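You operate a simulated robot arm through the tools that you are given. There is no shell and no other tool.

You run a simulated robot arm. Do the job below in one go: nothing can be reset, and whatever is moved stays where it is left.

JOB
Free both clamp screws, wipe the oil from under the square cover, then refit and lock it.
Fine: use the white and green pad and put it back; meanwhile the cover lies on the side cabinet. What is to be rubbed or washed off counts as gone when no trace of it is left.

Only the result counts: the job must be done as asked and must still hold three seconds after the hand-in. Knocking over, shifting, dropping, spilling or breaking anything else fails it. A push-on lid holds only when it is set on centred and level and pressed home; a screw cap is set on level and turned clockwise until tight.

ROBOT AND FRAMES
A 6-joint arm with a fingered hand, fixed in place. Base frame: the origin is at the foot of the arm, x ahead of it, y to its left, z up; the work surface is at about z = 110. Units: cm, degrees, N and s.
With the tool pointing down near the work surface it reaches from about 46 to 92 cm from the base axis. Its first joint turns from -166.0 to 166.0 degrees. Payload 5 kg.
The TCP is the grasp point between the finger pads, 3.6 cm short of the fingertips. In the tool frame z runs along the fingers and y along their closing line. The gripper opens to 12 cm. The gripper's body begins 4.2 cm behind the TCP. The gripper is a hand of 4 fingers: y runs from the thumb to the fingers, the wrist lies at [-1.9, -12.3, -21.1] in the tool frame.
Orientation is told as [roll, pitch, yaw] about the base's x, y, z axes, in that order, counted from this pose: with the fingers straight down and the wrist toward the robot, the tool's x, y and z point along [0, 1, 0], [1, 0, 0] and [0, 0, -1] of the base frame.

CONTROLS
- The arm moves only by the tool play_rows. Its argument "targets" is a list of rows, each a list of 2 entries, a list of its own where there are three numbers: the shift along the base's x, y, z in units of 50 mm (1.0 is 50 mm), then the turn, a rotation vector about the base's x, y, z in units of 4 degrees (1.0 is 4 degrees). In form: [[[tx, ty, tz], [rx, ry, rz]], ...]. A call has 1 to 20 rows; each row shifts and turns the commanded pose from where the row before left it. A call with a number of a shift or a turn outside -1 to 1 is refused whole. A row lasts 0.2 s, in which the tool goes at most 5 cm and 8.6 degrees; a call with a longer step from one row to the next is refused whole. A pose out of reach is approached as far as the arm can. The call stops where the force on the tool passes 50 N (or 10 N more than at its start, if that is more) or the arm is blocked; 0.2 s more then pass. In this call time passes only in rows, and 0.2 s behind the last. It gives the time, the measured TCP pose, the force on the tool (base axes), the opening and the grip force at its end, in the units of the frame above (readings bear some noise), with the torque about the TCP (base axes, N m) and any sound that the robot's microphone picked up.
- Cameras (640 x 400 px; columns grow to the right, rows downward): "scene" is fixed at [41.05, -51.24, 185.09]; the picture's right is [-0.81, 0.58, 0.00], its down [0.58, 0.81, -0.08] and it looks along [-0.04, -0.06, -1.00] (base axes); focal length 337 px, centre (320, 200). "wrist" rides on the gripper at [7.2, -10.1, -14.2] in the tool frame; the picture's right is [-0.79, 0.29, -0.54], its down [-0.56, -0.70, 0.44] and it looks along [-0.25, 0.65, 0.71] (tool axes); focal length 280 px, centre (320, 200). There is no depth. A picture from a camera that has moved, and an enlarged one, comes with that camera's place and axes in the base frame and with its lens. The place of the scene camera against the robot may be out by one fixed shift of up to 2.5 cm in any direction.
- grab_frame(camera): a new picture of that camera. No time passes.
- slide_trunk(by): slides the trunk up (or, below 0, down) by that many cm; the arm rides with it, the base frame stays. It gives what a move gives, with no picture.
- set_fingers(index, middle, ring, thumb_bend, thumb_turn): sets how far each is bent, from 0 (flat) to 1 (curled in); at 0.3 the hand is open as for a grip, at 0.7 the pads meet at the TCP. One left out holds its place. A second passes; each finger stops where it meets its share of the squeeze, and holds until it gets a number again. It is the only way to open and close the hand. It gives what a move gives, with no picture; readings hold the bend of each and the force on the fingers (four entries, about 0 where the hand has none), thumb and palm. thumb_turn goes from beside the hand (0) to across from the fingers (1), as for a grip.
- enlarge(camera, box): a new picture of the part [left, top, right, bottom] of that camera's present view, enlarged. No time passes.
- finish_job(): hands the job in; it is judged then, once.

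Nothing tells you positions but the pictures and the camera data. Unless the task says otherwise, let go and move clear before handing in.

The tools are called after "Emit:" as name(argument=value, ...) on one line, values as JSON. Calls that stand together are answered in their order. play_rows: Moves the arm, as the interface text tells. Its arguments: {"type":"object","properties":{"targets":{"type":"array","items":{"type":"array"}}},"required":["targets"]} The other tools are called the same way: slide_trunk (by) slides the trunk up or down; set_fingers (index, middle, ring, thumb_bend, thumb_turn) moves the fingers one by one; grab_frame (camera) takes a picture; enlarge (camera, box) takes an enlarged picture of a part of a camera's view; finish_job () hands the job in.

At the start:

```text
time: 0.0
ee_pos: [37.52, -61.07, 136.1]
orientation: [0.0, 0.0, 0.1]
wrist_force: [-0.3, -0.6, 0.3]
ft_torque: [0.02, 0.01, 0.01]
gripper_width: 11.94
gripper_force: 0.0
shape: jaw
bend: [0.3, 0.3, 0.3, 0.3, 0.98]
finger forces: [0.0, 0.0, 0.0, 0.0, 0.1, 0.0]
trunk travel left (down, up): [-81.3, 2.7]
```

scene: 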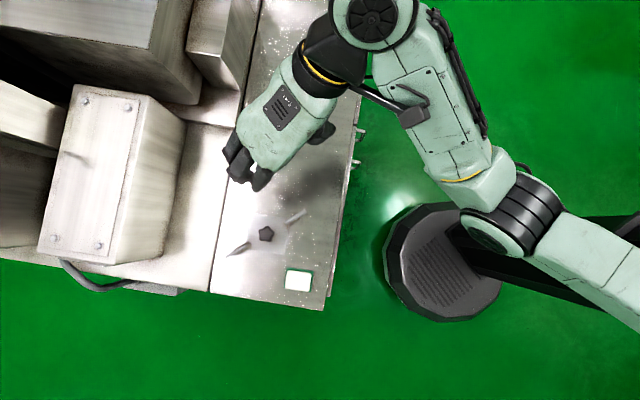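
wrist: 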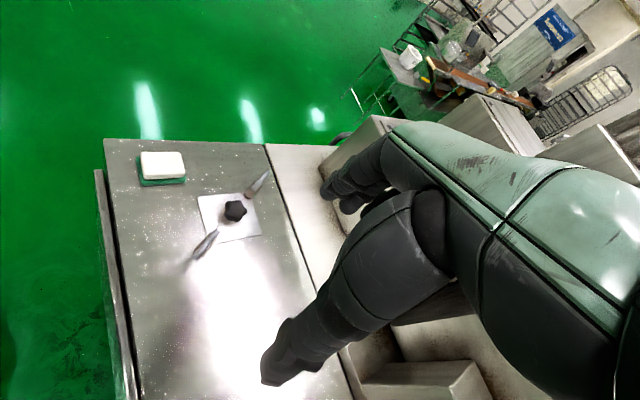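

I see a steel bench with a square cover carrying a black star knob, two clamp handles or screws beside it, and the white/green pad near the corner. I'll enlarge the views first to understand the cover and the clamps.

Emit:
enlarge(camera="scene", box=[200, 180, 360, 310])

Emit:
enlarge(camera="wrist", box=[120, 130, 300, 280])

Emit:
enlarge(camera="scene", box=[0, 0, 360, 310])

```text
3.08 times, centred on (280, 245) of scene
camera zoom: at [41.05, -51.24, 185.09], right [-0.81, 0.58, 0.0], down [0.58, 0.81, -0.08], along [-0.04, -0.06, -1.0], focal length 1038 px, centre (443, 62)
```

zoom: 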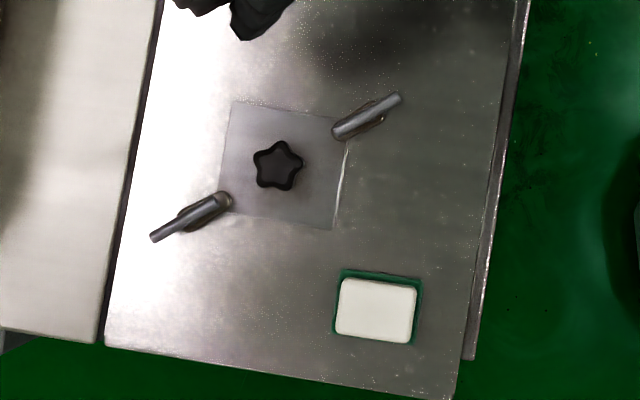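

```text
2.67 times, centred on (210, 205) of wrist
camera zoom: at [27.27, -53.73, 150.46], right [0.29, -0.79, 0.54], down [-0.7, -0.56, -0.44], along [0.65, -0.25, -0.71], focal length 748 px, centre (613, 187)
```

zoom: 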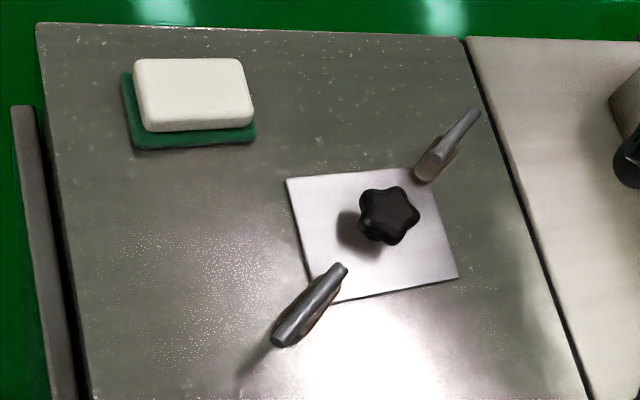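

```text
1.29 times, centred on (180, 155) of scene
camera zoom: at [41.05, -51.24, 185.09], right [-0.81, 0.58, 0.0], down [0.58, 0.81, -0.08], along [-0.04, -0.06, -1.0], focal length 435 px, centre (501, 258)
```

zoom: 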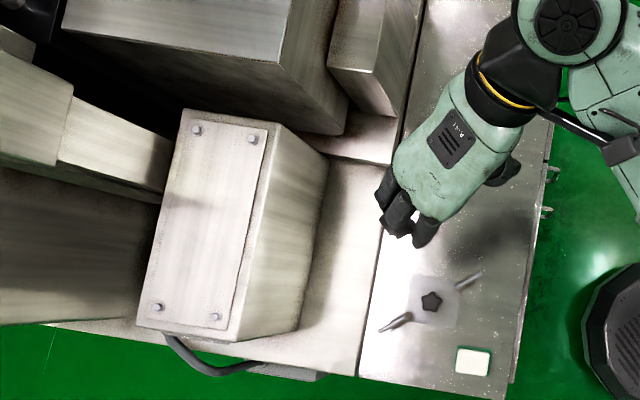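

The cover is about 8 cm square around (49, -55), and the pad is toward lower y/greater... at the bench's corner. I want closer looks at the clamps and to find the side cabinet, so I'll enlarge a few more parts.

Emit:
enlarge(camera="scene", box=[220, 200, 310, 260])

Emit:
enlarge(camera="wrist", box=[180, 160, 280, 270])

Emit:
enlarge(camera="wrist", box=[320, 0, 640, 200])

Emit:
enlarge(camera="scene", box=[300, 60, 420, 200])

```text
6.67 times, centred on (265, 230) of scene
camera zoom: at [41.05, -51.24, 185.09], right [-0.81, 0.58, 0.0], down [0.58, 0.81, -0.08], along [-0.04, -0.06, -1.0], focal length 2249 px, centre (687, 0)
```

zoom: 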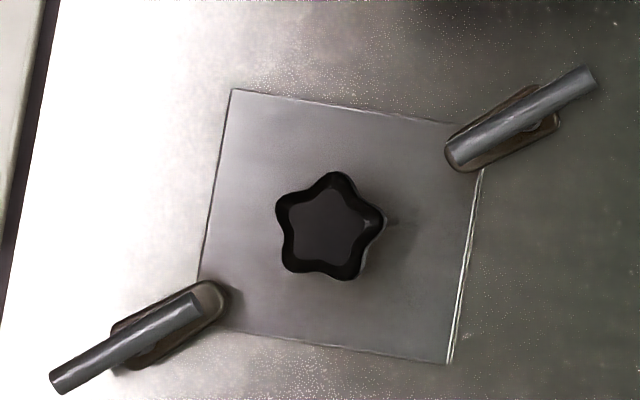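

```text
3.64 times, centred on (230, 215) of wrist
camera zoom: at [27.27, -53.73, 150.46], right [0.29, -0.79, 0.54], down [-0.7, -0.56, -0.44], along [0.65, -0.25, -0.71], focal length 1020 px, centre (647, 146)
```

zoom: 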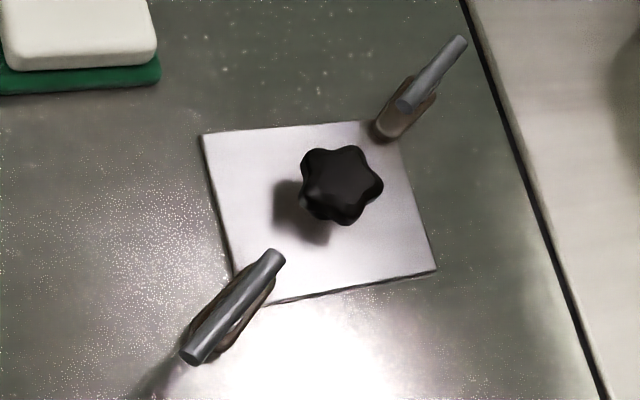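

```text
2.00 times, centred on (480, 100) of wrist
camera zoom: at [27.27, -53.73, 150.46], right [0.29, -0.79, 0.54], down [-0.7, -0.56, -0.44], along [0.65, -0.25, -0.71], focal length 561 px, centre (0, 400)
```

zoom: 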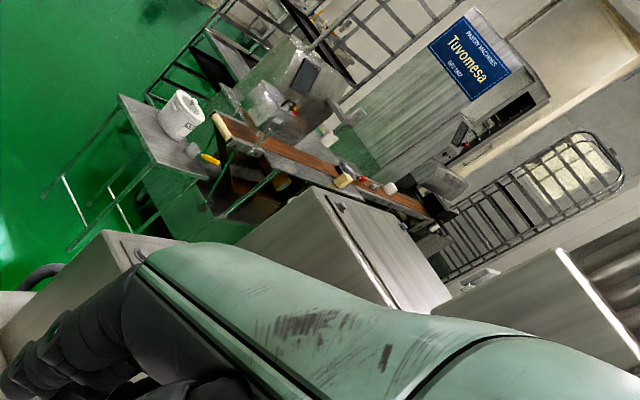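

```text
2.86 times, centred on (360, 130) of scene
camera zoom: at [41.05, -51.24, 185.09], right [-0.81, 0.58, 0.0], down [0.58, 0.81, -0.08], along [-0.04, -0.06, -1.0], focal length 964 px, centre (206, 400)
```

zoom: 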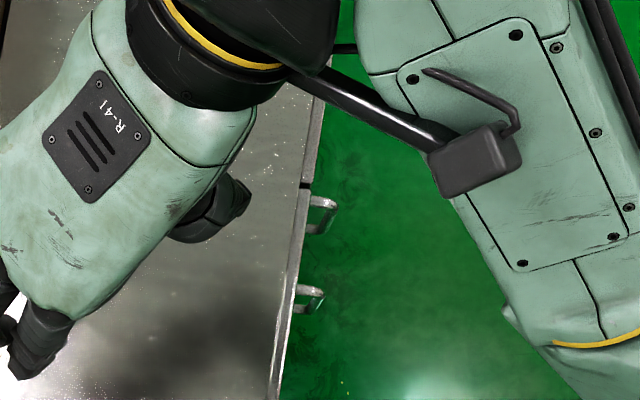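

The clamps are short levers on oblong shoes that overlap two opposite corners of the cover. Next I'll turn the hand to look around for the side cabinet.

Emit:
play_rows(targets=[[[0, 0, 0.5], [0, 0, -1]], [[0, 0, 0.5], [0, 0, -1]], [[0, 0, 0.5], [0, 0, -1]], [[0, 0, 0], [0, 0, -1]], [[0, 0, 0], [0, 0, -1]], [[0, 0, 0], [0, 0, -1]], [[0, 0, 0], [0, 0, -1]], [[0, 0, 0], [0, 0, -1]], [[0, 0, 0], [0, 0, -1]], [[0, 0, 0], [0, 0, -1]]])

Emit:
grab_frame(camera="wrist")

Emit:
grab_frame(camera="scene")

```text
time: 2.2
ee_pos: [38.1, -61.93, 143.24]
orientation: [0.1, -0.1, -39.9]
wrist_force: [-0.8, -0.6, -1.0]
ft_torque: [0.0, -0.05, -0.01]
gripper_width: 11.96
gripper_force: 0.0
shape: jaw
bend: [0.3, 0.3, 0.3, 0.3, 0.98]
finger forces: [0.0, 0.1, 0.0, 0.0, 0.1, 0.0]
out of reach, approached as far as the arm can: row 1, 2, 3
trunk travel left (down, up): [-81.3, 2.7]
```

```text
taken
camera wrist: at [34.94, -49.87, 157.51], right [-0.29, -0.79, 0.54], down [-0.9, 0.02, -0.44], along [0.34, -0.61, -0.71], focal length 280 px, centre (320, 200)
```

wrist: 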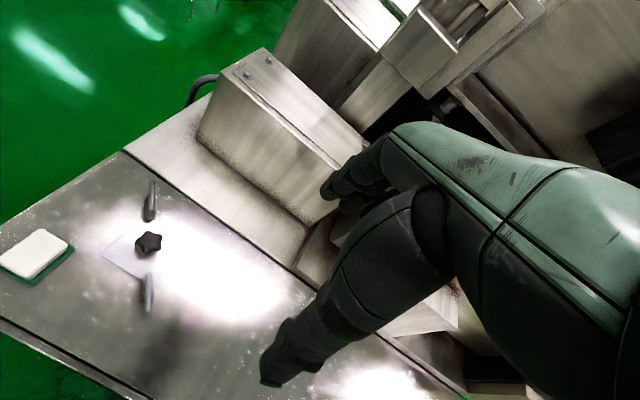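

```text
taken
```

scene: 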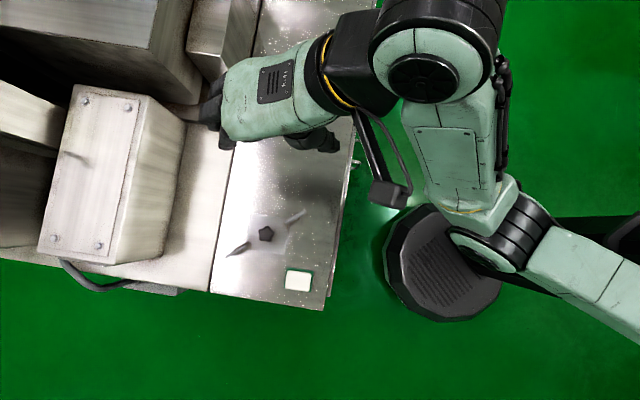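

The machine with boxes stands behind the bench; no separate side cabinet is visible yet. I'll keep turning to view further to the right.

Emit:
play_rows(targets=[[[-0.5, 0, 0], [0, 0, -1]], [[-0.5, 0, 0], [0, 0, -1]], [[-0.5, 0, 0], [0, 0, -1]], [[0, 0, 0], [0, 0, -1]], [[0, 0, 0], [0, 0, -1]], [[0, 0, 0], [0, 0, -1]], [[0, 0, 0], [0, 0, -1]], [[0, 0, 0], [0, 0, -1]], [[0, 0, 0], [0, 0, -1]], [[0, 0, 0], [0, 0, -1]]])

Emit:
grab_frame(camera="wrist")

Emit:
grab_frame(camera="scene")

```text
time: 4.4
ee_pos: [31.34, -64.23, 142.05]
orientation: [0.0, -0.1, -80.0]
wrist_force: [-0.1, -0.4, -0.1]
ft_torque: [0.02, 0.04, -0.01]
gripper_width: 11.93
gripper_force: 0.1
shape: jaw
bend: [0.3, 0.3, 0.3, 0.3, 0.98]
finger forces: [0.1, 0.0, 0.0, 0.1, 0.1, 0.0]
out of reach, approached as far as the arm can: row 1, 2, 3, 7, 10
trunk travel left (down, up): [-81.3, 2.7]
```

```text
taken
camera wrist: at [36.8, -53.01, 156.33], right [-0.73, -0.42, 0.54], down [-0.67, 0.59, -0.44], along [-0.13, -0.69, -0.71], focal length 280 px, centre (320, 200)
```

wrist: 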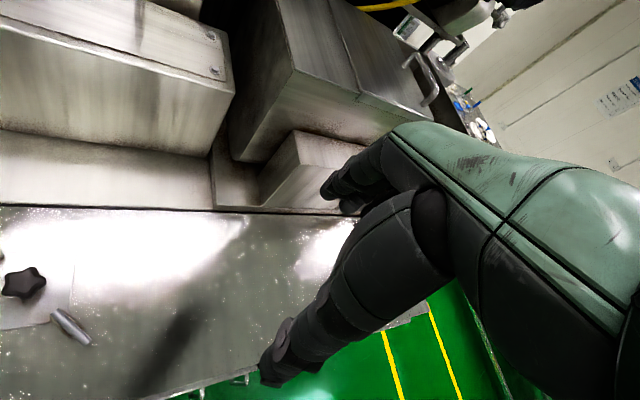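

```text
taken
```

scene: 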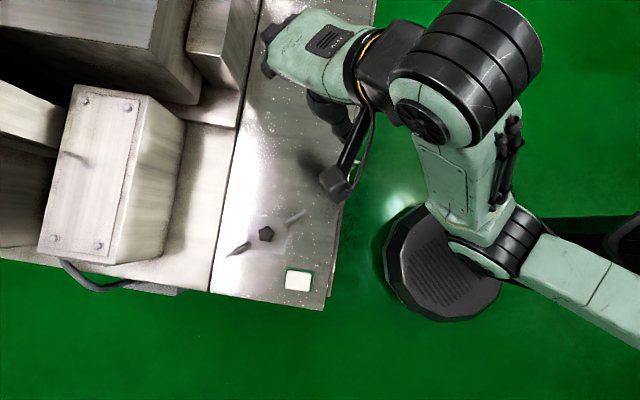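

Only the machine behind lies on this side. I'll swing toward the left of the robot (y around 0 and beyond) and look there.

Emit:
play_rows(targets=[[[0.3, 0.5, 0], [0, 0, 1]], [[0.3, 0.7, 0], [0, 0, 1]], [[0.3, 0.7, 0], [0, 0, 1]], [[0.3, 0.7, 0], [0, 0, 1]], [[0.3, 0.7, 0], [0, 0, 1]], [[0.3, 0.7, 0], [0, 0, 1]], [[0.3, 0.7, 0], [0, 0, 1]], [[0.3, 0.7, 0], [0, 0, 1]], [[0.3, 0.7, 0], [0, 0, 1]], [[0.3, 0.7, 0], [0, 0, 1]], [[0.3, 0.7, 0], [0, 0, 1]], [[0.3, 0.7, 0], [0, 0, 1]], [[0.3, 0.7, 0], [0, 0, 1]], [[0.3, 0.7, 0], [0, 0, 1]], [[0.3, 0.7, 0], [0, 0, 1]], [[0.3, 0.7, 0], [0, 0, 1]], [[0.3, 0.7, 0], [0, 0, 1]], [[0.3, 0.7, 0], [0, 0, 1]], [[0.3, 0.7, 0], [0, 0, 1]], [[0.3, 0.7, 0], [0, 0, 1]]])

Emit:
grab_frame(camera="wrist")

Emit:
grab_frame(camera="scene")

```text
time: 8.6
ee_pos: [69.4, -7.36, 130.76]
orientation: [-0.1, 0.0, 0.2]
wrist_force: [0.4, 0.5, 0.5]
ft_torque: [0.01, -0.03, 0.01]
gripper_width: 11.97
gripper_force: 0.0
shape: jaw
bend: [0.3, 0.3, 0.3, 0.3, 0.98]
finger forces: [0.0, 0.0, 0.0, 0.0, 0.0, 0.1]
out of reach, approached as far as the arm can: row 1, 2, 3, 4, 5, 6, 7, 8, 9, 10, 11, 12, 13, 14
trunk travel left (down, up): [-81.3, 2.7]
```

```text
taken
camera wrist: at [59.12, -0.17, 145.09], right [0.29, -0.79, 0.54], down [-0.7, -0.56, -0.44], along [0.65, -0.25, -0.71], focal length 280 px, centre (320, 200)
```

wrist: 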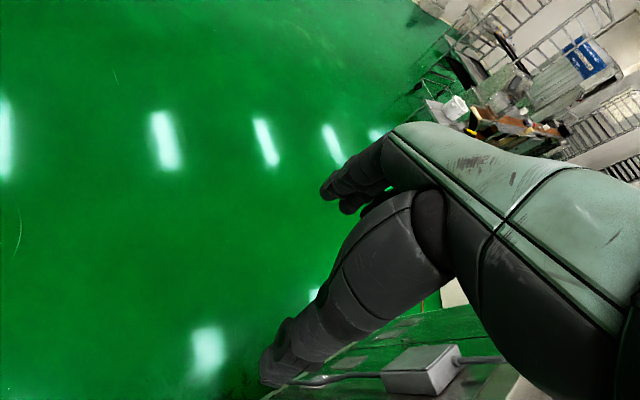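

```text
taken
```

scene: 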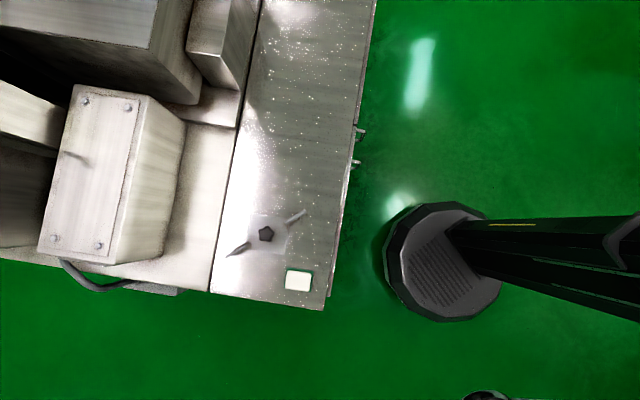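

There's open floor ahead. Something dark and round peeks in at the scene's bottom edge, so I'll keep turning left to look there.

Emit:
play_rows(targets=[[[-0.1, 0.7, 0], [0, 0, 1]], [[-0.1, 0.7, 0], [0, 0, 1]], [[-0.1, 0.7, 0], [0, 0, 1]], [[-0.1, 0.7, 0], [0, 0, 1]], [[-0.2, 0.7, 0], [0, 0, 1]], [[-0.2, 0.7, 0], [0, 0, 1]], [[-0.2, 0.7, 0], [0, 0, 1]], [[-0.3, 0.7, 0], [0, 0, 1]], [[-0.3, 0.7, 0], [0, 0, 1]], [[-0.3, 0.7, 0], [0, 0, 1]], [[-0.3, 0.7, 0], [0, 0, 1]], [[-0.4, 0.6, 0], [0, 0, 1]], [[-0.4, 0.6, 0], [0, 0, 1]], [[-0.4, 0.6, 0], [0, 0, 1]], [[-0.4, 0.6, 0], [0, 0, 1]], [[-0.4, 0.6, 0], [0, 0, 1]], [[-0.5, 0.4, 0], [0, 0, 1]], [[-0.5, 0.4, 0], [0, 0, 1]], [[-0.5, 0.4, 0], [0, 0, 1]]])

Emit:
grab_frame(camera="wrist")

Emit:
grab_frame(camera="scene")

```text
time: 12.6
ee_pos: [40.81, 52.37, 130.46]
orientation: [0.1, 0.1, 76.1]
wrist_force: [0.2, 0.3, 0.0]
ft_torque: [0.01, -0.02, -0.01]
gripper_width: 11.97
gripper_force: 0.1
shape: jaw
bend: [0.3, 0.3, 0.3, 0.3, 0.98]
finger forces: [0.0, 0.1, 0.0, 0.1, 0.0, 0.0]
out of reach, approached as far as the arm can: row 6
trunk travel left (down, up): [-81.3, 2.7]
```

```text
taken
camera wrist: at [31.26, 44.34, 144.69], right [0.84, 0.09, 0.54], down [0.38, -0.82, -0.44], along [0.4, 0.57, -0.71], focal length 280 px, centre (320, 200)
```

wrist: 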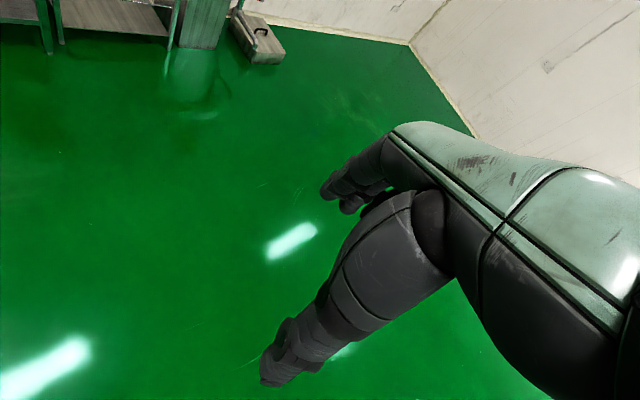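

```text
taken
```

scene: 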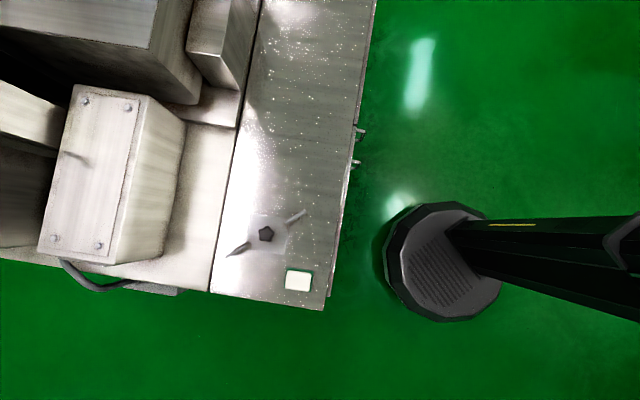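

Nothing on the left. I'll swing back to the right and go further along the bench's far end to look for the side cabinet there.

Emit:
play_rows(targets=[[[0.5, -0.4, 0.2], [0, 0, -1]], [[0.5, -0.4, 0.2], [0, 0, -1]], [[0.5, -0.4, 0.2], [0, 0, -1]], [[0.4, -0.6, 0.2], [0, 0, -1]], [[0.4, -0.6, 0.2], [0, 0, -1]], [[0.4, -0.6, 0.2], [0, 0, -1]], [[0.4, -0.6, 0], [0, 0, -1]], [[0.4, -0.6, 0], [0, 0, -1]], [[0.3, -0.7, 0], [0, 0, -1]], [[0.3, -0.7, 0], [0, 0, -1]], [[0.3, -0.7, 0], [0, 0, -1]], [[0.3, -0.7, 0], [0, 0, -1]], [[0.2, -0.7, 0], [0, 0, -1]], [[0.2, -0.7, 0], [0, 0, -1]], [[0.2, -0.7, 0], [0, 0, -1]], [[0.1, -0.7, 0], [0, 0, -1]], [[0.1, -0.7, 0], [0, 0, -1]], [[0.1, -0.7, 0], [0, 0, -1]], [[0.1, -0.7, 0], [0, 0, -1]]])

Emit:
play_rows(targets=[[[-0.3, -0.7, 0.1], [0, 0, -1]], [[-0.3, -0.7, 0.1], [0, 0, -1]], [[-0.3, -0.7, 0.1], [0, 0, -1]], [[-0.3, -0.7, 0.1], [0, 0, -1]], [[-0.4, -0.7, 0], [0, 0, -1]], [[-0.4, -0.7, 0], [0, 0, -1]], [[-0.4, -0.7, 0], [0, 0, -1]], [[-0.4, -0.7, 0], [0, 0, -1]], [[-0.4, -0.7, 0], [0, 0, -1]], [[-0.5, -0.7, 0], [0, 0, -1]], [[-0.5, -0.7, 0], [0, 0, -1]], [[-0.5, -0.7, 0], [0, 0, -1]], [[-0.6, -0.7, 0], [0, 0, -1]], [[-0.6, -0.7, 0], [0, 0, -1]], [[-0.6, -0.5, 0], [0, 0, -1]], [[-0.7, -0.4, 0], [0, 0, -1]], [[-0.8, -0.3, 0], [0, 0, -1]], [[-0.8, -0.2, 0], [0, 0, -1]], [[-0.8, -0.2, 0], [0, 0, -1]], [[-0.8, 0, 0], [0, 0, -1]]])

Emit:
grab_frame(camera="wrist")

Emit:
grab_frame(camera="scene")

```text
time: 16.6
ee_pos: [72.11, -5.39, 133.75]
orientation: [0.1, 0.0, -0.1]
wrist_force: [-0.3, 0.9, -0.4]
ft_torque: [0.01, 0.0, -0.03]
gripper_width: 11.96
gripper_force: 0.0
shape: jaw
bend: [0.3, 0.3, 0.3, 0.3, 0.98]
finger forces: [0.0, 0.0, 0.0, 0.0, 0.0, 0.0]
out of reach, approached as far as the arm can: row 3, 4, 5, 6, 9
trunk travel left (down, up): [-81.3, 2.7]
```

```text
time: 20.8
ee_pos: [21.85, -62.72, 133.95]
orientation: [0.1, -0.1, -80.1]
wrist_force: [-0.5, -0.1, 0.7]
ft_torque: [-0.03, 0.0, 0.0]
gripper_width: 11.96
gripper_force: 0.1
shape: jaw
bend: [0.3, 0.3, 0.3, 0.3, 0.98]
finger forces: [0.0, 0.1, 0.1, 0.0, 0.1, 0.0]
out of reach, approached as far as the arm can: row 2, 3, 4, 5
trunk travel left (down, up): [-81.3, 2.7]
```

```text
taken
camera wrist: at [27.19, -51.56, 148.18], right [-0.73, -0.42, 0.54], down [-0.67, 0.59, -0.44], along [-0.13, -0.69, -0.71], focal length 280 px, centre (320, 200)
```

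wrist: 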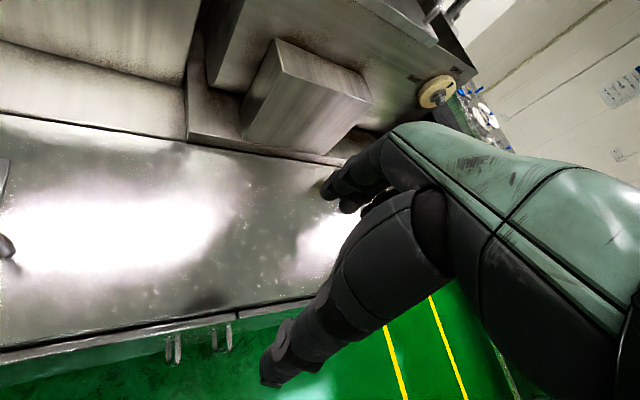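

```text
taken
```

scene: 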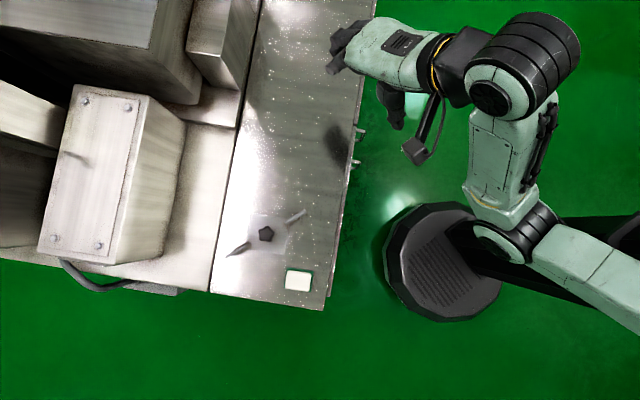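

The bench has doors with handles on its front. I'll enlarge for seams between units, and keep looking past its right end.

Emit:
enlarge(camera="scene", box=[200, 0, 380, 180])

Emit:
enlarge(camera="wrist", box=[0, 0, 400, 380])

Emit:
play_rows(targets=[[[-0.8, 0, 0], [0, 0, -1]], [[-0.8, 0.1, 0], [0, 0, -1]], [[-0.8, 0.1, 0], [0, 0, -1]], [[-0.8, 0.1, 0], [0, 0, -1]], [[-0.8, 0.2, 0], [0, 0, -1]], [[-0.8, 0.2, 0], [0, 0, -1]], [[-0.8, 0.2, 0], [0, 0, -1]], [[-0.8, 0.2, 0], [0, 0, -1]], [[-0.8, 0.2, 0], [0, 0, -1]], [[-0.8, 0.2, 0], [0, 0, -1]]])

Emit:
grab_frame(camera="wrist")

Emit:
grab_frame(camera="scene")

```text
2.22 times, centred on (290, 90) of scene
camera zoom: at [41.05, -51.24, 185.09], right [-0.81, 0.58, 0.0], down [0.58, 0.81, -0.08], along [-0.04, -0.06, -1.0], focal length 750 px, centre (387, 444)
```

zoom: 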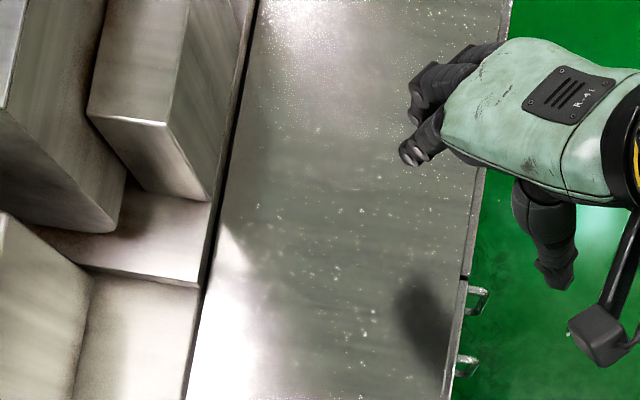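

```text
1.05 times, centred on (200, 190) of wrist (not enlarged: the box is as wide or as high as the picture)
camera zoom: at [27.19, -51.56, 148.18], right [-0.73, -0.42, 0.54], down [-0.67, 0.59, -0.44], along [-0.13, -0.69, -0.71], focal length 295 px, centre (446, 210)
```

zoom: 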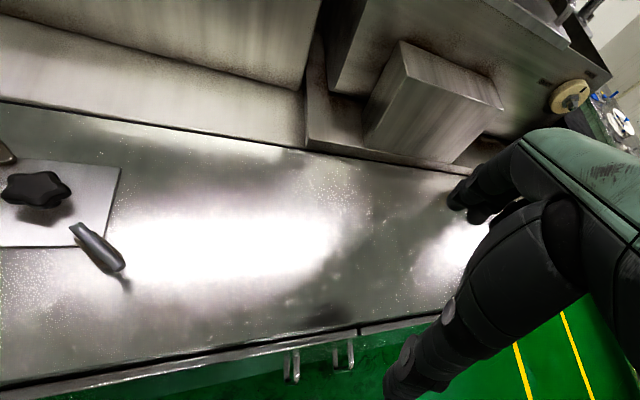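

```text
time: 23.0
ee_pos: [-18.37, -56.94, 132.56]
orientation: [0.1, 0.1, -120.0]
wrist_force: [0.7, 0.4, 0.7]
ft_torque: [0.0, -0.01, 0.03]
gripper_width: 11.95
gripper_force: 0.2
shape: jaw
bend: [0.3, 0.3, 0.3, 0.3, 0.98]
finger forces: [0.0, 0.0, 0.1, 0.0, 0.0, 0.1]
out of reach, approached as far as the arm can: row 3, 4, 5, 7
trunk travel left (down, up): [-81.3, 2.7]
```

```text
taken
camera wrist: at [-7.1, -51.8, 146.94], right [-0.83, 0.14, 0.54], down [-0.13, 0.89, -0.44], along [-0.54, -0.44, -0.72], focal length 280 px, centre (320, 200)
```

wrist: 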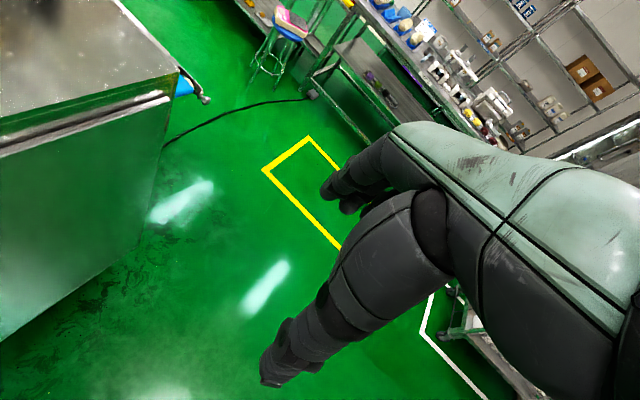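

```text
taken
```

scene: 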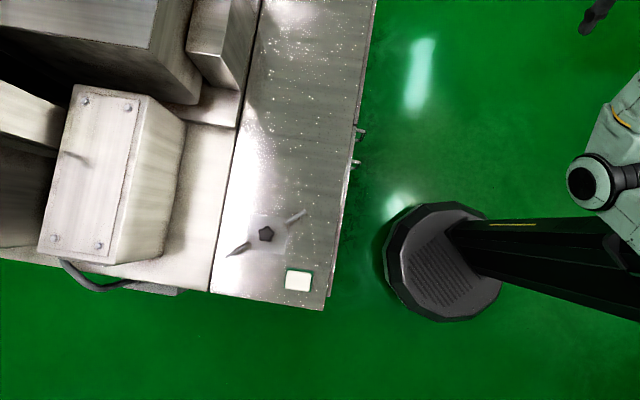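

The only cabinet within reach is the steel one with doors beside the machine, so I take its top as the side cabinet. Next I'll return and look closely at the clamps.

Emit:
play_rows(targets=[[[0.8, -0.2, 0], [0, 0, 1]], [[0.8, -0.2, 0], [0, 0, 1]], [[0.8, -0.2, 0], [0, 0, 1]], [[0.8, -0.2, 0], [0, 0, 1]], [[0.8, -0.2, 0], [0, 0, 1]], [[0.8, -0.1, 0], [0, 0, 1]], [[0.8, -0.1, 0], [0, 0, 1]], [[0.8, -0.1, 0], [0, 0, 1]], [[0.8, -0.1, 0], [0, 0, 1]], [[0.8, 0, 0], [0, 0, 1]]])

Emit:
play_rows(targets=[[[0.2, 0, 0], [0, 0, 1]], [[0.2, 0, 0], [0, 0, 1]], [[0.2, 0, 0], [0, 0, 1]], [[0.2, 0, 0], [0, 0, 1]], [[0.2, 0, 0], [0, 0, 1]], [[0.2, 0, 0], [0, 0, 1]], [[0.2, 0, 0], [0, 0, 1]], [[0.2, 0, 0], [0, 0, 1]], [[0.2, 0, 0], [0, 0, 1]], [[0.2, 0, 0], [0, 0, 1]], [[0.2, 0, 0], [0, 0, 1]], [[0.2, 0, -0.1], [0, 0, 1]], [[0.2, 0, -0.1], [0, 0, 1]], [[0.2, 0, -0.1], [0, 0, 1]], [[0.2, 0, -0.1], [0, 0, 1]], [[0.2, 0, -0.1], [0, 0, 1]], [[0.2, 0, -0.1], [0, 0, 1]], [[0.2, 0, -0.1], [0, 0, 1]], [[0.2, -0.1, -0.1], [0, 0, 1]], [[0.2, -0.1, -0.1], [0, 0, 1]]])

Emit:
grab_frame(camera="wrist")

Emit:
grab_frame(camera="scene")

```text
time: 25.2
ee_pos: [21.89, -63.93, 132.46]
orientation: [-0.1, 0.0, -79.9]
wrist_force: [0.3, 0.0, 0.1]
ft_torque: [0.02, 0.01, 0.0]
gripper_width: 11.97
gripper_force: 0.1
shape: jaw
bend: [0.3, 0.3, 0.3, 0.3, 0.98]
finger forces: [0.0, 0.0, 0.0, 0.0, 0.0, 0.0]
trunk travel left (down, up): [-81.3, 2.7]
```

```text
time: 29.4
ee_pos: [41.81, -65.0, 127.86]
orientation: [0.1, 0.1, 0.1]
wrist_force: [0.1, -0.3, -0.2]
ft_torque: [0.02, -0.02, 0.0]
gripper_width: 11.97
gripper_force: 0.1
shape: jaw
bend: [0.3, 0.3, 0.3, 0.3, 0.98]
finger forces: [0.0, 0.0, 0.1, 0.0, 0.1, 0.0]
trunk travel left (down, up): [-81.3, 2.7]
```

```text
taken
camera wrist: at [31.65, -57.73, 142.24], right [0.29, -0.79, 0.54], down [-0.7, -0.56, -0.44], along [0.65, -0.25, -0.71], focal length 280 px, centre (320, 200)
```

wrist: 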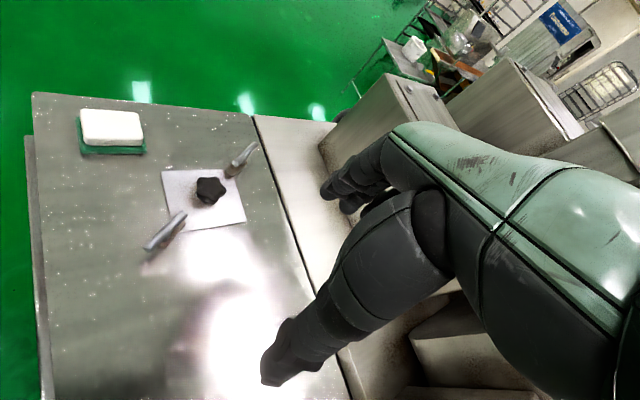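

```text
taken
```

scene: 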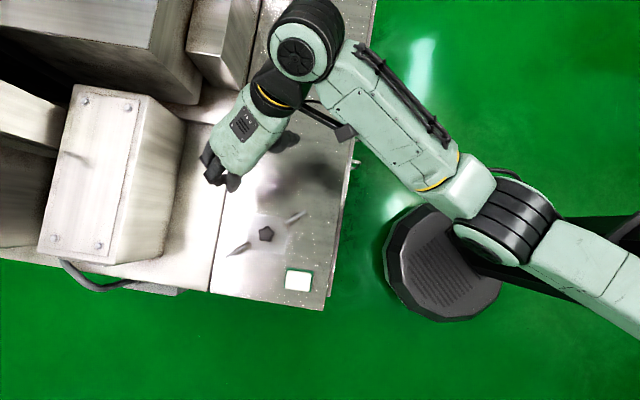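

The cover and clamps are in view at left. I'll zoom in on each clamp.

Emit:
enlarge(camera="wrist", box=[130, 190, 210, 265])

Emit:
enlarge(camera="wrist", box=[150, 130, 280, 240])

Emit:
enlarge(camera="scene", box=[215, 205, 315, 265])

```text
5.33 times, centred on (170, 228) of wrist
camera zoom: at [31.65, -57.73, 142.24], right [0.29, -0.79, 0.54], down [-0.7, -0.56, -0.44], along [0.65, -0.25, -0.71], focal length 1495 px, centre (1120, 53)
```

zoom: 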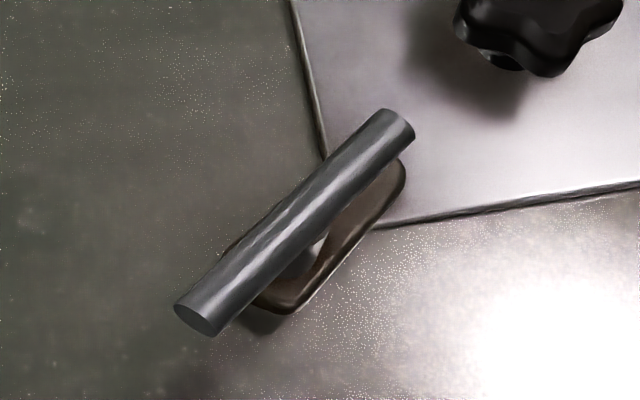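

```text
3.64 times, centred on (215, 185) of wrist
camera zoom: at [31.65, -57.73, 142.24], right [0.29, -0.79, 0.54], down [-0.7, -0.56, -0.44], along [0.65, -0.25, -0.71], focal length 1020 px, centre (702, 254)
```

zoom: 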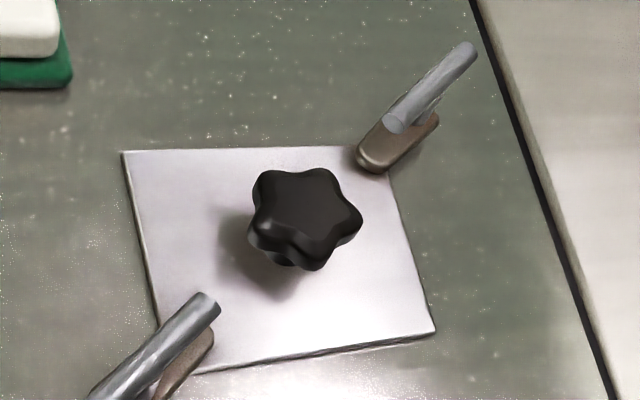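

```text
6.40 times, centred on (265, 235) of scene
camera zoom: at [41.05, -51.24, 185.09], right [-0.81, 0.58, 0.0], down [0.58, 0.81, -0.08], along [-0.04, -0.06, -1.0], focal length 2159 px, centre (672, -24)
```

zoom: 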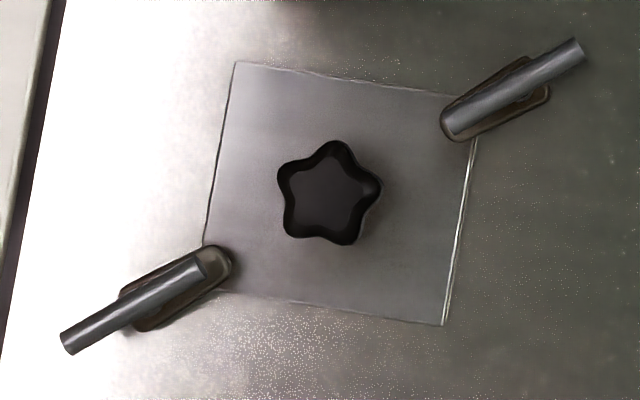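

The clamps are T-bar screws: near pivot about (43.0, -54.4), far about (57.1, -55.9), bar height about 113.5, and cover centre about (50.2, -55.1). I'll bring the hand above the near bar with the fingers closing across it.

Emit:
play_rows(targets=[[[0, 0.1, 0.1], [0, 0, -1]], [[0, 0.1, 0.1], [0, 0, -1]], [[0, 0.1, 0], [0, 0, -1]], [[0, 0.1, 0], [0, 0, -1]], [[0, 0.1, 0], [0, 0, -1]], [[0, 0.1, 0], [0, 0, -1]], [[0, 0.1, 0], [0, 0, -1]], [[0, 0.1, 0], [0, 0, -1]], [[0, 0.1, 0], [0, 0, -1]], [[0, 0.1, 0], [0, 0, -1]], [[0, 0.1, 0], [0, 0, -1]], [[0, 0.1, 0], [0, 0, -1]], [[0, 0.1, 0], [0, 0, -1]], [[0, 0.1, 0], [0, 0, -1]], [[0, 0.1, 0], [0, 0, -1]], [[0, 0.1, 0], [0, 0, -1]], [[0, 0.1, 0], [0, 0, -1]], [[0, 0.1, 0], [0, 0, -1]], [[0.1, 0.1, 0], [0, 0, -1]], [[0.1, 0.1, 0], [0, 0, -1]]])

Emit:
play_rows(targets=[[[0.04, 0.12, -0.2], [0, 0, -1]], [[0, 0, -0.2], [0, 0, -1]], [[0, 0, -0.2], [0, 0, -1]], [[0, 0, -0.2], [0, 0, -1]]])

Emit:
grab_frame(camera="wrist")

Emit:
grab_frame(camera="scene")

```text
time: 33.6
ee_pos: [42.83, -55.08, 129.04]
orientation: [0.0, 0.1, -80.0]
wrist_force: [0.2, 0.0, -0.2]
ft_torque: [-0.03, 0.03, -0.03]
gripper_width: 11.97
gripper_force: 0.1
shape: jaw
bend: [0.3, 0.3, 0.3, 0.3, 0.98]
finger forces: [0.0, 0.1, 0.0, 0.0, 0.0, 0.0]
trunk travel left (down, up): [-81.3, 2.7]
```

```text
time: 34.6
ee_pos: [43.2, -54.19, 124.9]
orientation: [0.0, 0.1, -96.1]
wrist_force: [-0.5, 0.7, -0.4]
ft_torque: [-0.02, -0.01, -0.01]
gripper_width: 11.97
gripper_force: 0.1
shape: jaw
bend: [0.3, 0.3, 0.3, 0.3, 0.98]
finger forces: [0.1, 0.0, 0.1, 0.0, 0.0, 0.0]
trunk travel left (down, up): [-81.3, 2.7]
```

```text
taken
camera wrist: at [51.42, -45.05, 139.25], right [-0.82, -0.2, 0.54], down [-0.48, 0.76, -0.44], along [-0.32, -0.62, -0.71], focal length 280 px, centre (320, 200)
```

wrist: 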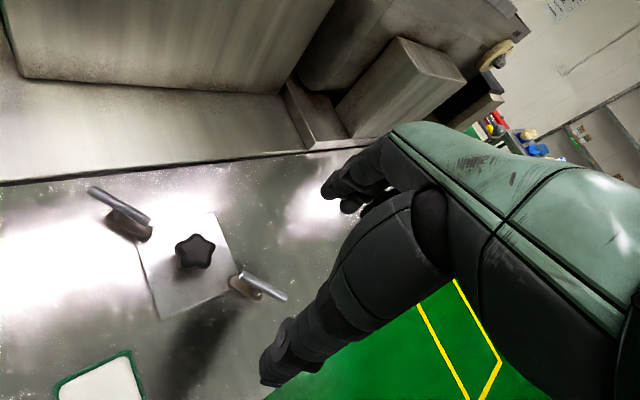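

```text
taken
```

scene: 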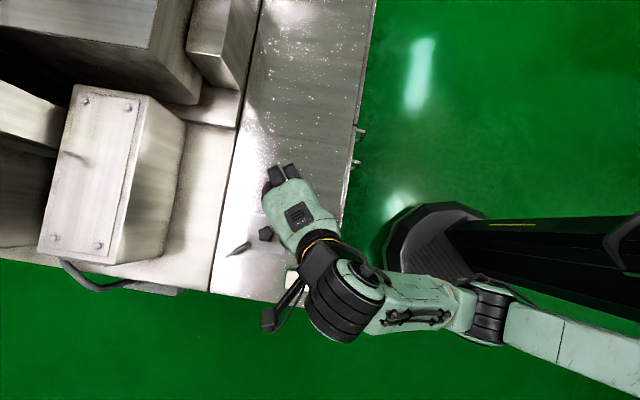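

The hand is above the near bar. I'll check the bar's position from this view and the hand's fingers.

Emit:
enlarge(camera="wrist", box=[210, 240, 310, 320])

Emit:
enlarge(camera="wrist", box=[60, 160, 220, 280])

```text
5.00 times, centred on (260, 280) of wrist
camera zoom: at [51.42, -45.05, 139.25], right [-0.82, -0.2, 0.54], down [-0.48, 0.76, -0.44], along [-0.32, -0.62, -0.71], focal length 1402 px, centre (620, -200)
```

zoom: 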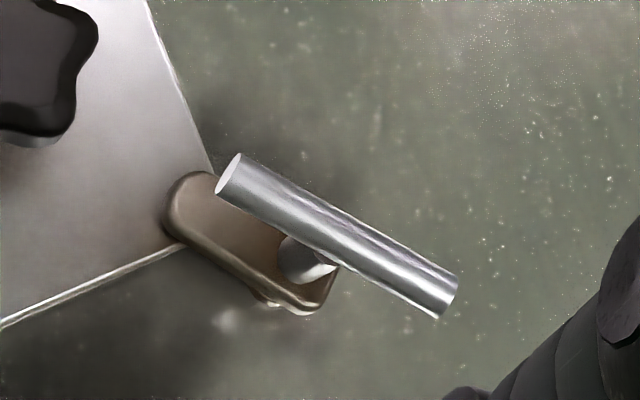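

```text
3.33 times, centred on (140, 220) of wrist
camera zoom: at [51.42, -45.05, 139.25], right [-0.82, -0.2, 0.54], down [-0.48, 0.76, -0.44], along [-0.32, -0.62, -0.71], focal length 935 px, centre (920, 133)
```

zoom: 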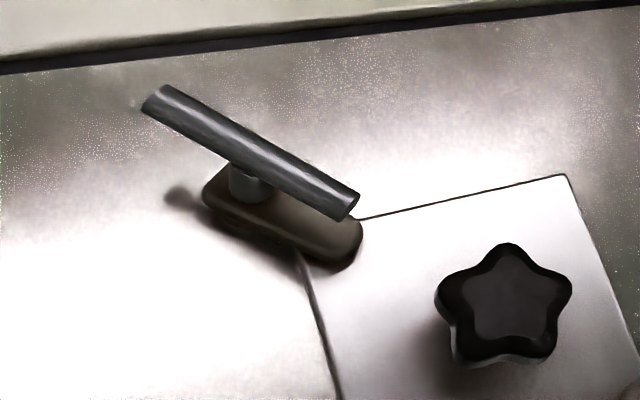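

The bar's middle is at (43.2, -54.2), right under the TCP. I'll lower the hand around it.

Emit:
play_rows(targets=[[[0, 0, -0.4], [0, 0, 0]], [[0, 0, -0.4], [0, 0, 0]], [[0, 0, -0.4], [0, 0, 0]], [[0, 0, -0.4], [0, 0, 0]], [[0, 0, -0.3], [0, 0, 0]]])

Emit:
grab_frame(camera="wrist")

```text
time: 35.8
ee_pos: [43.09, -54.26, 115.33]
orientation: [0.1, 0.0, -96.0]
wrist_force: [0.0, -0.7, 0.6]
ft_torque: [-0.01, 0.01, 0.0]
gripper_width: 11.97
gripper_force: 0.2
shape: jaw
bend: [0.3, 0.3, 0.3, 0.3, 0.98]
finger forces: [0.1, 0.1, 0.0, 0.1, 0.1, 0.0]
trunk travel left (down, up): [-81.3, 2.7]
```

```text
taken
camera wrist: at [51.27, -44.97, 129.72], right [-0.82, -0.2, 0.54], down [-0.48, 0.75, -0.44], along [-0.32, -0.62, -0.71], focal length 280 px, centre (320, 200)
```

wrist: 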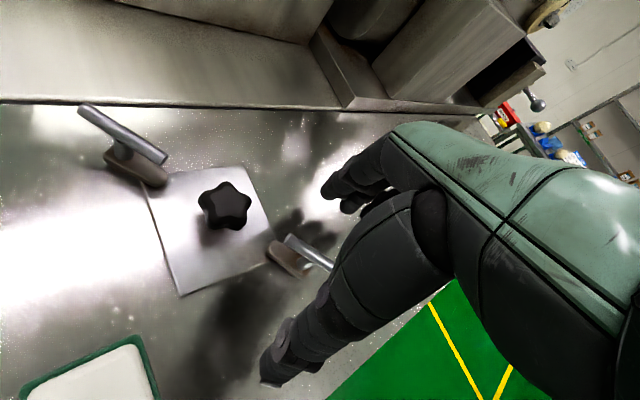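

The bar lies between the thumb and the fingers. I'll close on it.

Emit:
set_fingers(index=0.7, middle=0.7, ring=0.7, thumb_bend=0.7)

Emit:
grab_frame(camera="wrist")

```text
time: 36.8
ee_pos: [42.93, -54.35, 115.47]
orientation: [0.0, 0.0, -96.0]
wrist_force: [0.1, -2.2, -0.7]
ft_torque: [-0.08, -0.05, 0.0]
gripper_width: 0.88
gripper_force: 1.8
shape: fingers
bend: [0.68, 0.69, 0.7, 0.7, 0.98]
finger forces: [1.7, 1.6, 0.0, 0.0, 0.6, 0.0]
trunk travel left (down, up): [-81.3, 2.7]
```

```text
taken
camera wrist: at [51.25, -45.05, 129.71], right [-0.81, -0.2, 0.54], down [-0.48, 0.76, -0.44], along [-0.32, -0.62, -0.71], focal length 280 px, centre (320, 200)
```

wrist: 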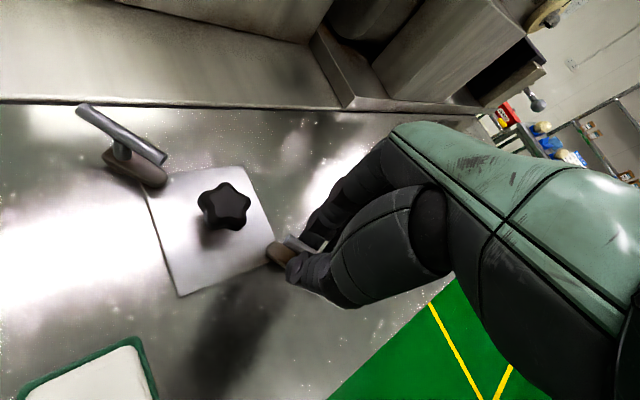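

The bar is held lightly between the pads (0.88 cm). I'll squeeze more firmly before turning.

Emit:
set_fingers(index=0.85, middle=0.85, ring=0.7, thumb_bend=0.85)

```text
time: 37.8
ee_pos: [43.04, -54.26, 115.21]
orientation: [0.0, 0.2, -96.0]
wrist_force: [-5.1, 4.5, -16.7]
ft_torque: [0.14, 0.13, 0.22]
gripper_width: 0.39
gripper_force: 19.6
shape: fingers
bend: [0.71, 0.71, 0.7, 0.72, 0.97]
finger forces: [8.1, 9.2, 0.0, 0.1, 22.7, 0.0]
trunk travel left (down, up): [-81.3, 2.7]
```

The grip is firm. Now I'll turn counter-clockwise (+yaw) in place and watch the torque.

Emit:
play_rows(targets=[[[0, 0, 0], [0, 0, 1]], [[0, 0, 0], [0, 0, 1]], [[0, 0, 0], [0, 0, 1]], [[0, 0, 0], [0, 0, 1]], [[0, 0, 0], [0, 0, 1]]])

Emit:
grab_frame(camera="wrist")

```text
time: 39.0
ee_pos: [43.03, -54.43, 115.34]
orientation: [0.0, 0.2, -76.0]
wrist_force: [-10.3, 3.2, -23.3]
ft_torque: [0.03, 0.32, 0.01]
gripper_width: 0.42
gripper_force: 17.7
shape: fingers
bend: [0.71, 0.71, 0.7, 0.72, 0.96]
finger forces: [13.1, 4.8, 0.1, 0.0, 17.3, 0.0]
trunk travel left (down, up): [-81.3, 2.7]
```

```text
taken
camera wrist: at [47.53, -42.92, 129.63], right [-0.7, -0.47, 0.54], down [-0.71, 0.55, -0.44], along [-0.09, -0.69, -0.72], focal length 280 px, centre (320, 200)
```

wrist: 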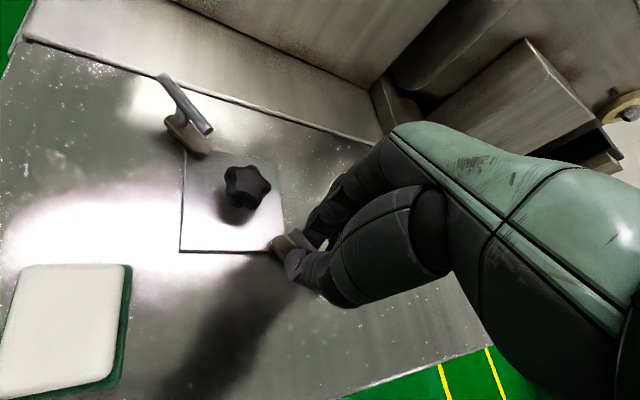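

Emit:
enlarge(camera="wrist", box=[240, 190, 360, 300])

```text
3.64 times, centred on (300, 245) of wrist
camera zoom: at [47.53, -42.92, 129.63], right [-0.7, -0.47, 0.54], down [-0.71, 0.55, -0.44], along [-0.09, -0.69, -0.72], focal length 1020 px, centre (393, 36)
```

zoom: 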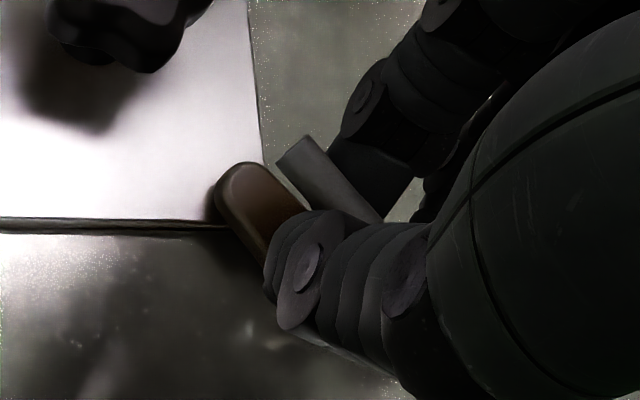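

The bar itself doesn't seem to have turned; the fingertips slipped beneath it. I'll open the hand a little and check.

Emit:
set_fingers(index=0.5, middle=0.5, ring=0.5, thumb_bend=0.5)

Emit:
enlarge(camera="wrist", box=[230, 170, 370, 310])

Emit:
enlarge(camera="scene", box=[215, 165, 335, 285])

```text
time: 40.0
ee_pos: [43.15, -54.17, 115.63]
orientation: [0.0, -0.1, -75.9]
wrist_force: [-0.2, -1.2, 0.9]
ft_torque: [-0.02, -0.01, 0.02]
gripper_width: 6.35
gripper_force: 0.1
shape: fingers
bend: [0.5, 0.5, 0.5, 0.5, 0.97]
finger forces: [0.0, 0.0, 0.0, 0.0, 0.1, 0.0]
trunk travel left (down, up): [-81.3, 2.7]
```

```text
2.86 times, centred on (300, 240) of wrist
camera zoom: at [47.64, -42.69, 129.79], right [-0.7, -0.47, 0.54], down [-0.71, 0.54, -0.44], along [-0.09, -0.69, -0.71], focal length 801 px, centre (377, 86)
```

zoom: 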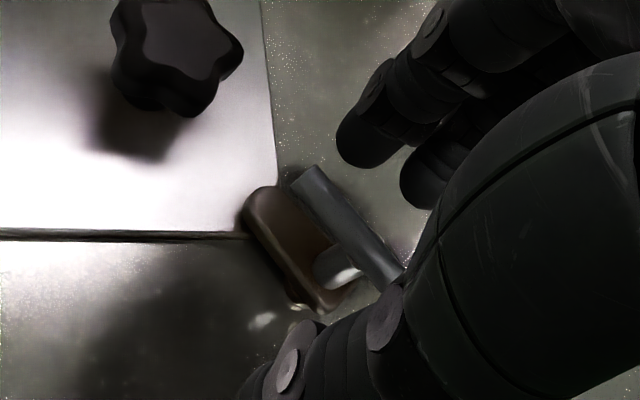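

```text
3.33 times, centred on (275, 225) of scene
camera zoom: at [41.05, -51.24, 185.09], right [-0.81, 0.58, 0.0], down [0.58, 0.81, -0.08], along [-0.04, -0.06, -1.0], focal length 1124 px, centre (470, 117)
```

zoom: 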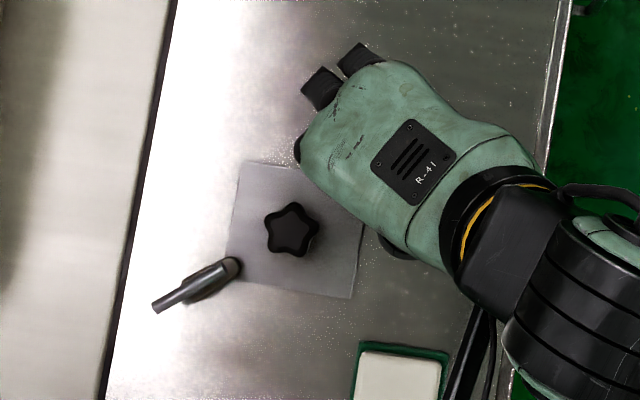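

The bar indeed hasn't turned. I'll rotate back, close only to light contact so the fingers straddle the bar, and let the finger sides push the bar round.

Emit:
play_rows(targets=[[[0, 0, 0], [0, 0, -1]], [[0, 0, 0], [0, 0, -1]], [[0, 0, 0], [0, 0, -1]], [[0, 0, 0], [0, 0, -1]], [[0, 0, 0], [0, 0, -1]]])

Emit:
set_fingers(index=0.68, middle=0.68, ring=0.68, thumb_bend=0.68)

Emit:
play_rows(targets=[[[0, 0, 0], [0, 0, 1]], [[0, 0, 0], [0, 0, 1]], [[0, 0, 0], [0, 0, 1]], [[0, 0, 0], [0, 0, 1]], [[0, 0, 0], [0, 0, 1]]])

Emit:
enlarge(camera="wrist", box=[230, 170, 370, 310])

```text
time: 41.2
ee_pos: [43.09, -54.42, 115.49]
orientation: [-0.1, 0.0, -96.0]
wrist_force: [-0.3, 1.1, 0.0]
ft_torque: [-0.01, -0.01, 0.02]
gripper_width: 6.4
gripper_force: 0.1
shape: fingers
bend: [0.5, 0.5, 0.5, 0.5, 0.97]
finger forces: [0.0, 0.0, 0.1, 0.1, 0.0, 0.1]
trunk travel left (down, up): [-81.3, 2.7]
```

```text
time: 42.2
ee_pos: [43.01, -54.34, 115.42]
orientation: [0.0, 0.0, -95.9]
wrist_force: [-0.4, -0.4, -0.8]
ft_torque: [-0.02, -0.01, 0.0]
gripper_width: 1.19
gripper_force: 0.5
shape: fingers
bend: [0.68, 0.68, 0.68, 0.68, 0.97]
finger forces: [0.3, 0.2, 0.0, 0.1, 0.0, 0.0]
trunk travel left (down, up): [-81.3, 2.7]
```

```text
time: 43.4
ee_pos: [42.97, -54.39, 115.48]
orientation: [0.0, 0.0, -75.8]
wrist_force: [-1.9, -2.5, -0.4]
ft_torque: [-0.07, 0.02, -0.01]
gripper_width: 1.29
gripper_force: 1.0
shape: fingers
bend: [0.67, 0.68, 0.68, 0.68, 0.97]
finger forces: [2.1, 0.0, 0.1, 0.0, 0.1, 0.1]
trunk travel left (down, up): [-81.3, 2.7]
```

```text
2.86 times, centred on (300, 240) of wrist
camera zoom: at [47.56, -42.79, 129.77], right [-0.7, -0.47, 0.54], down [-0.71, 0.54, -0.44], along [-0.09, -0.69, -0.71], focal length 801 px, centre (377, 86)
```

zoom: 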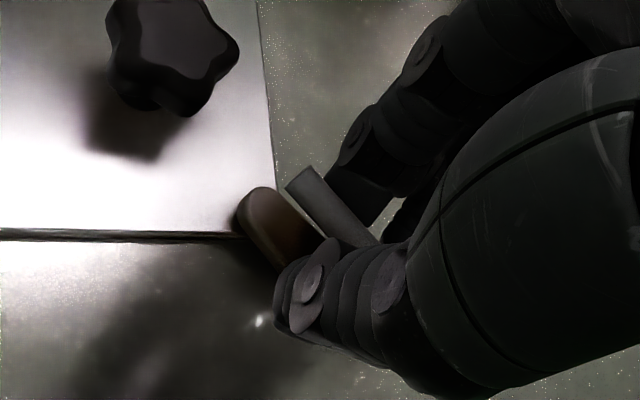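

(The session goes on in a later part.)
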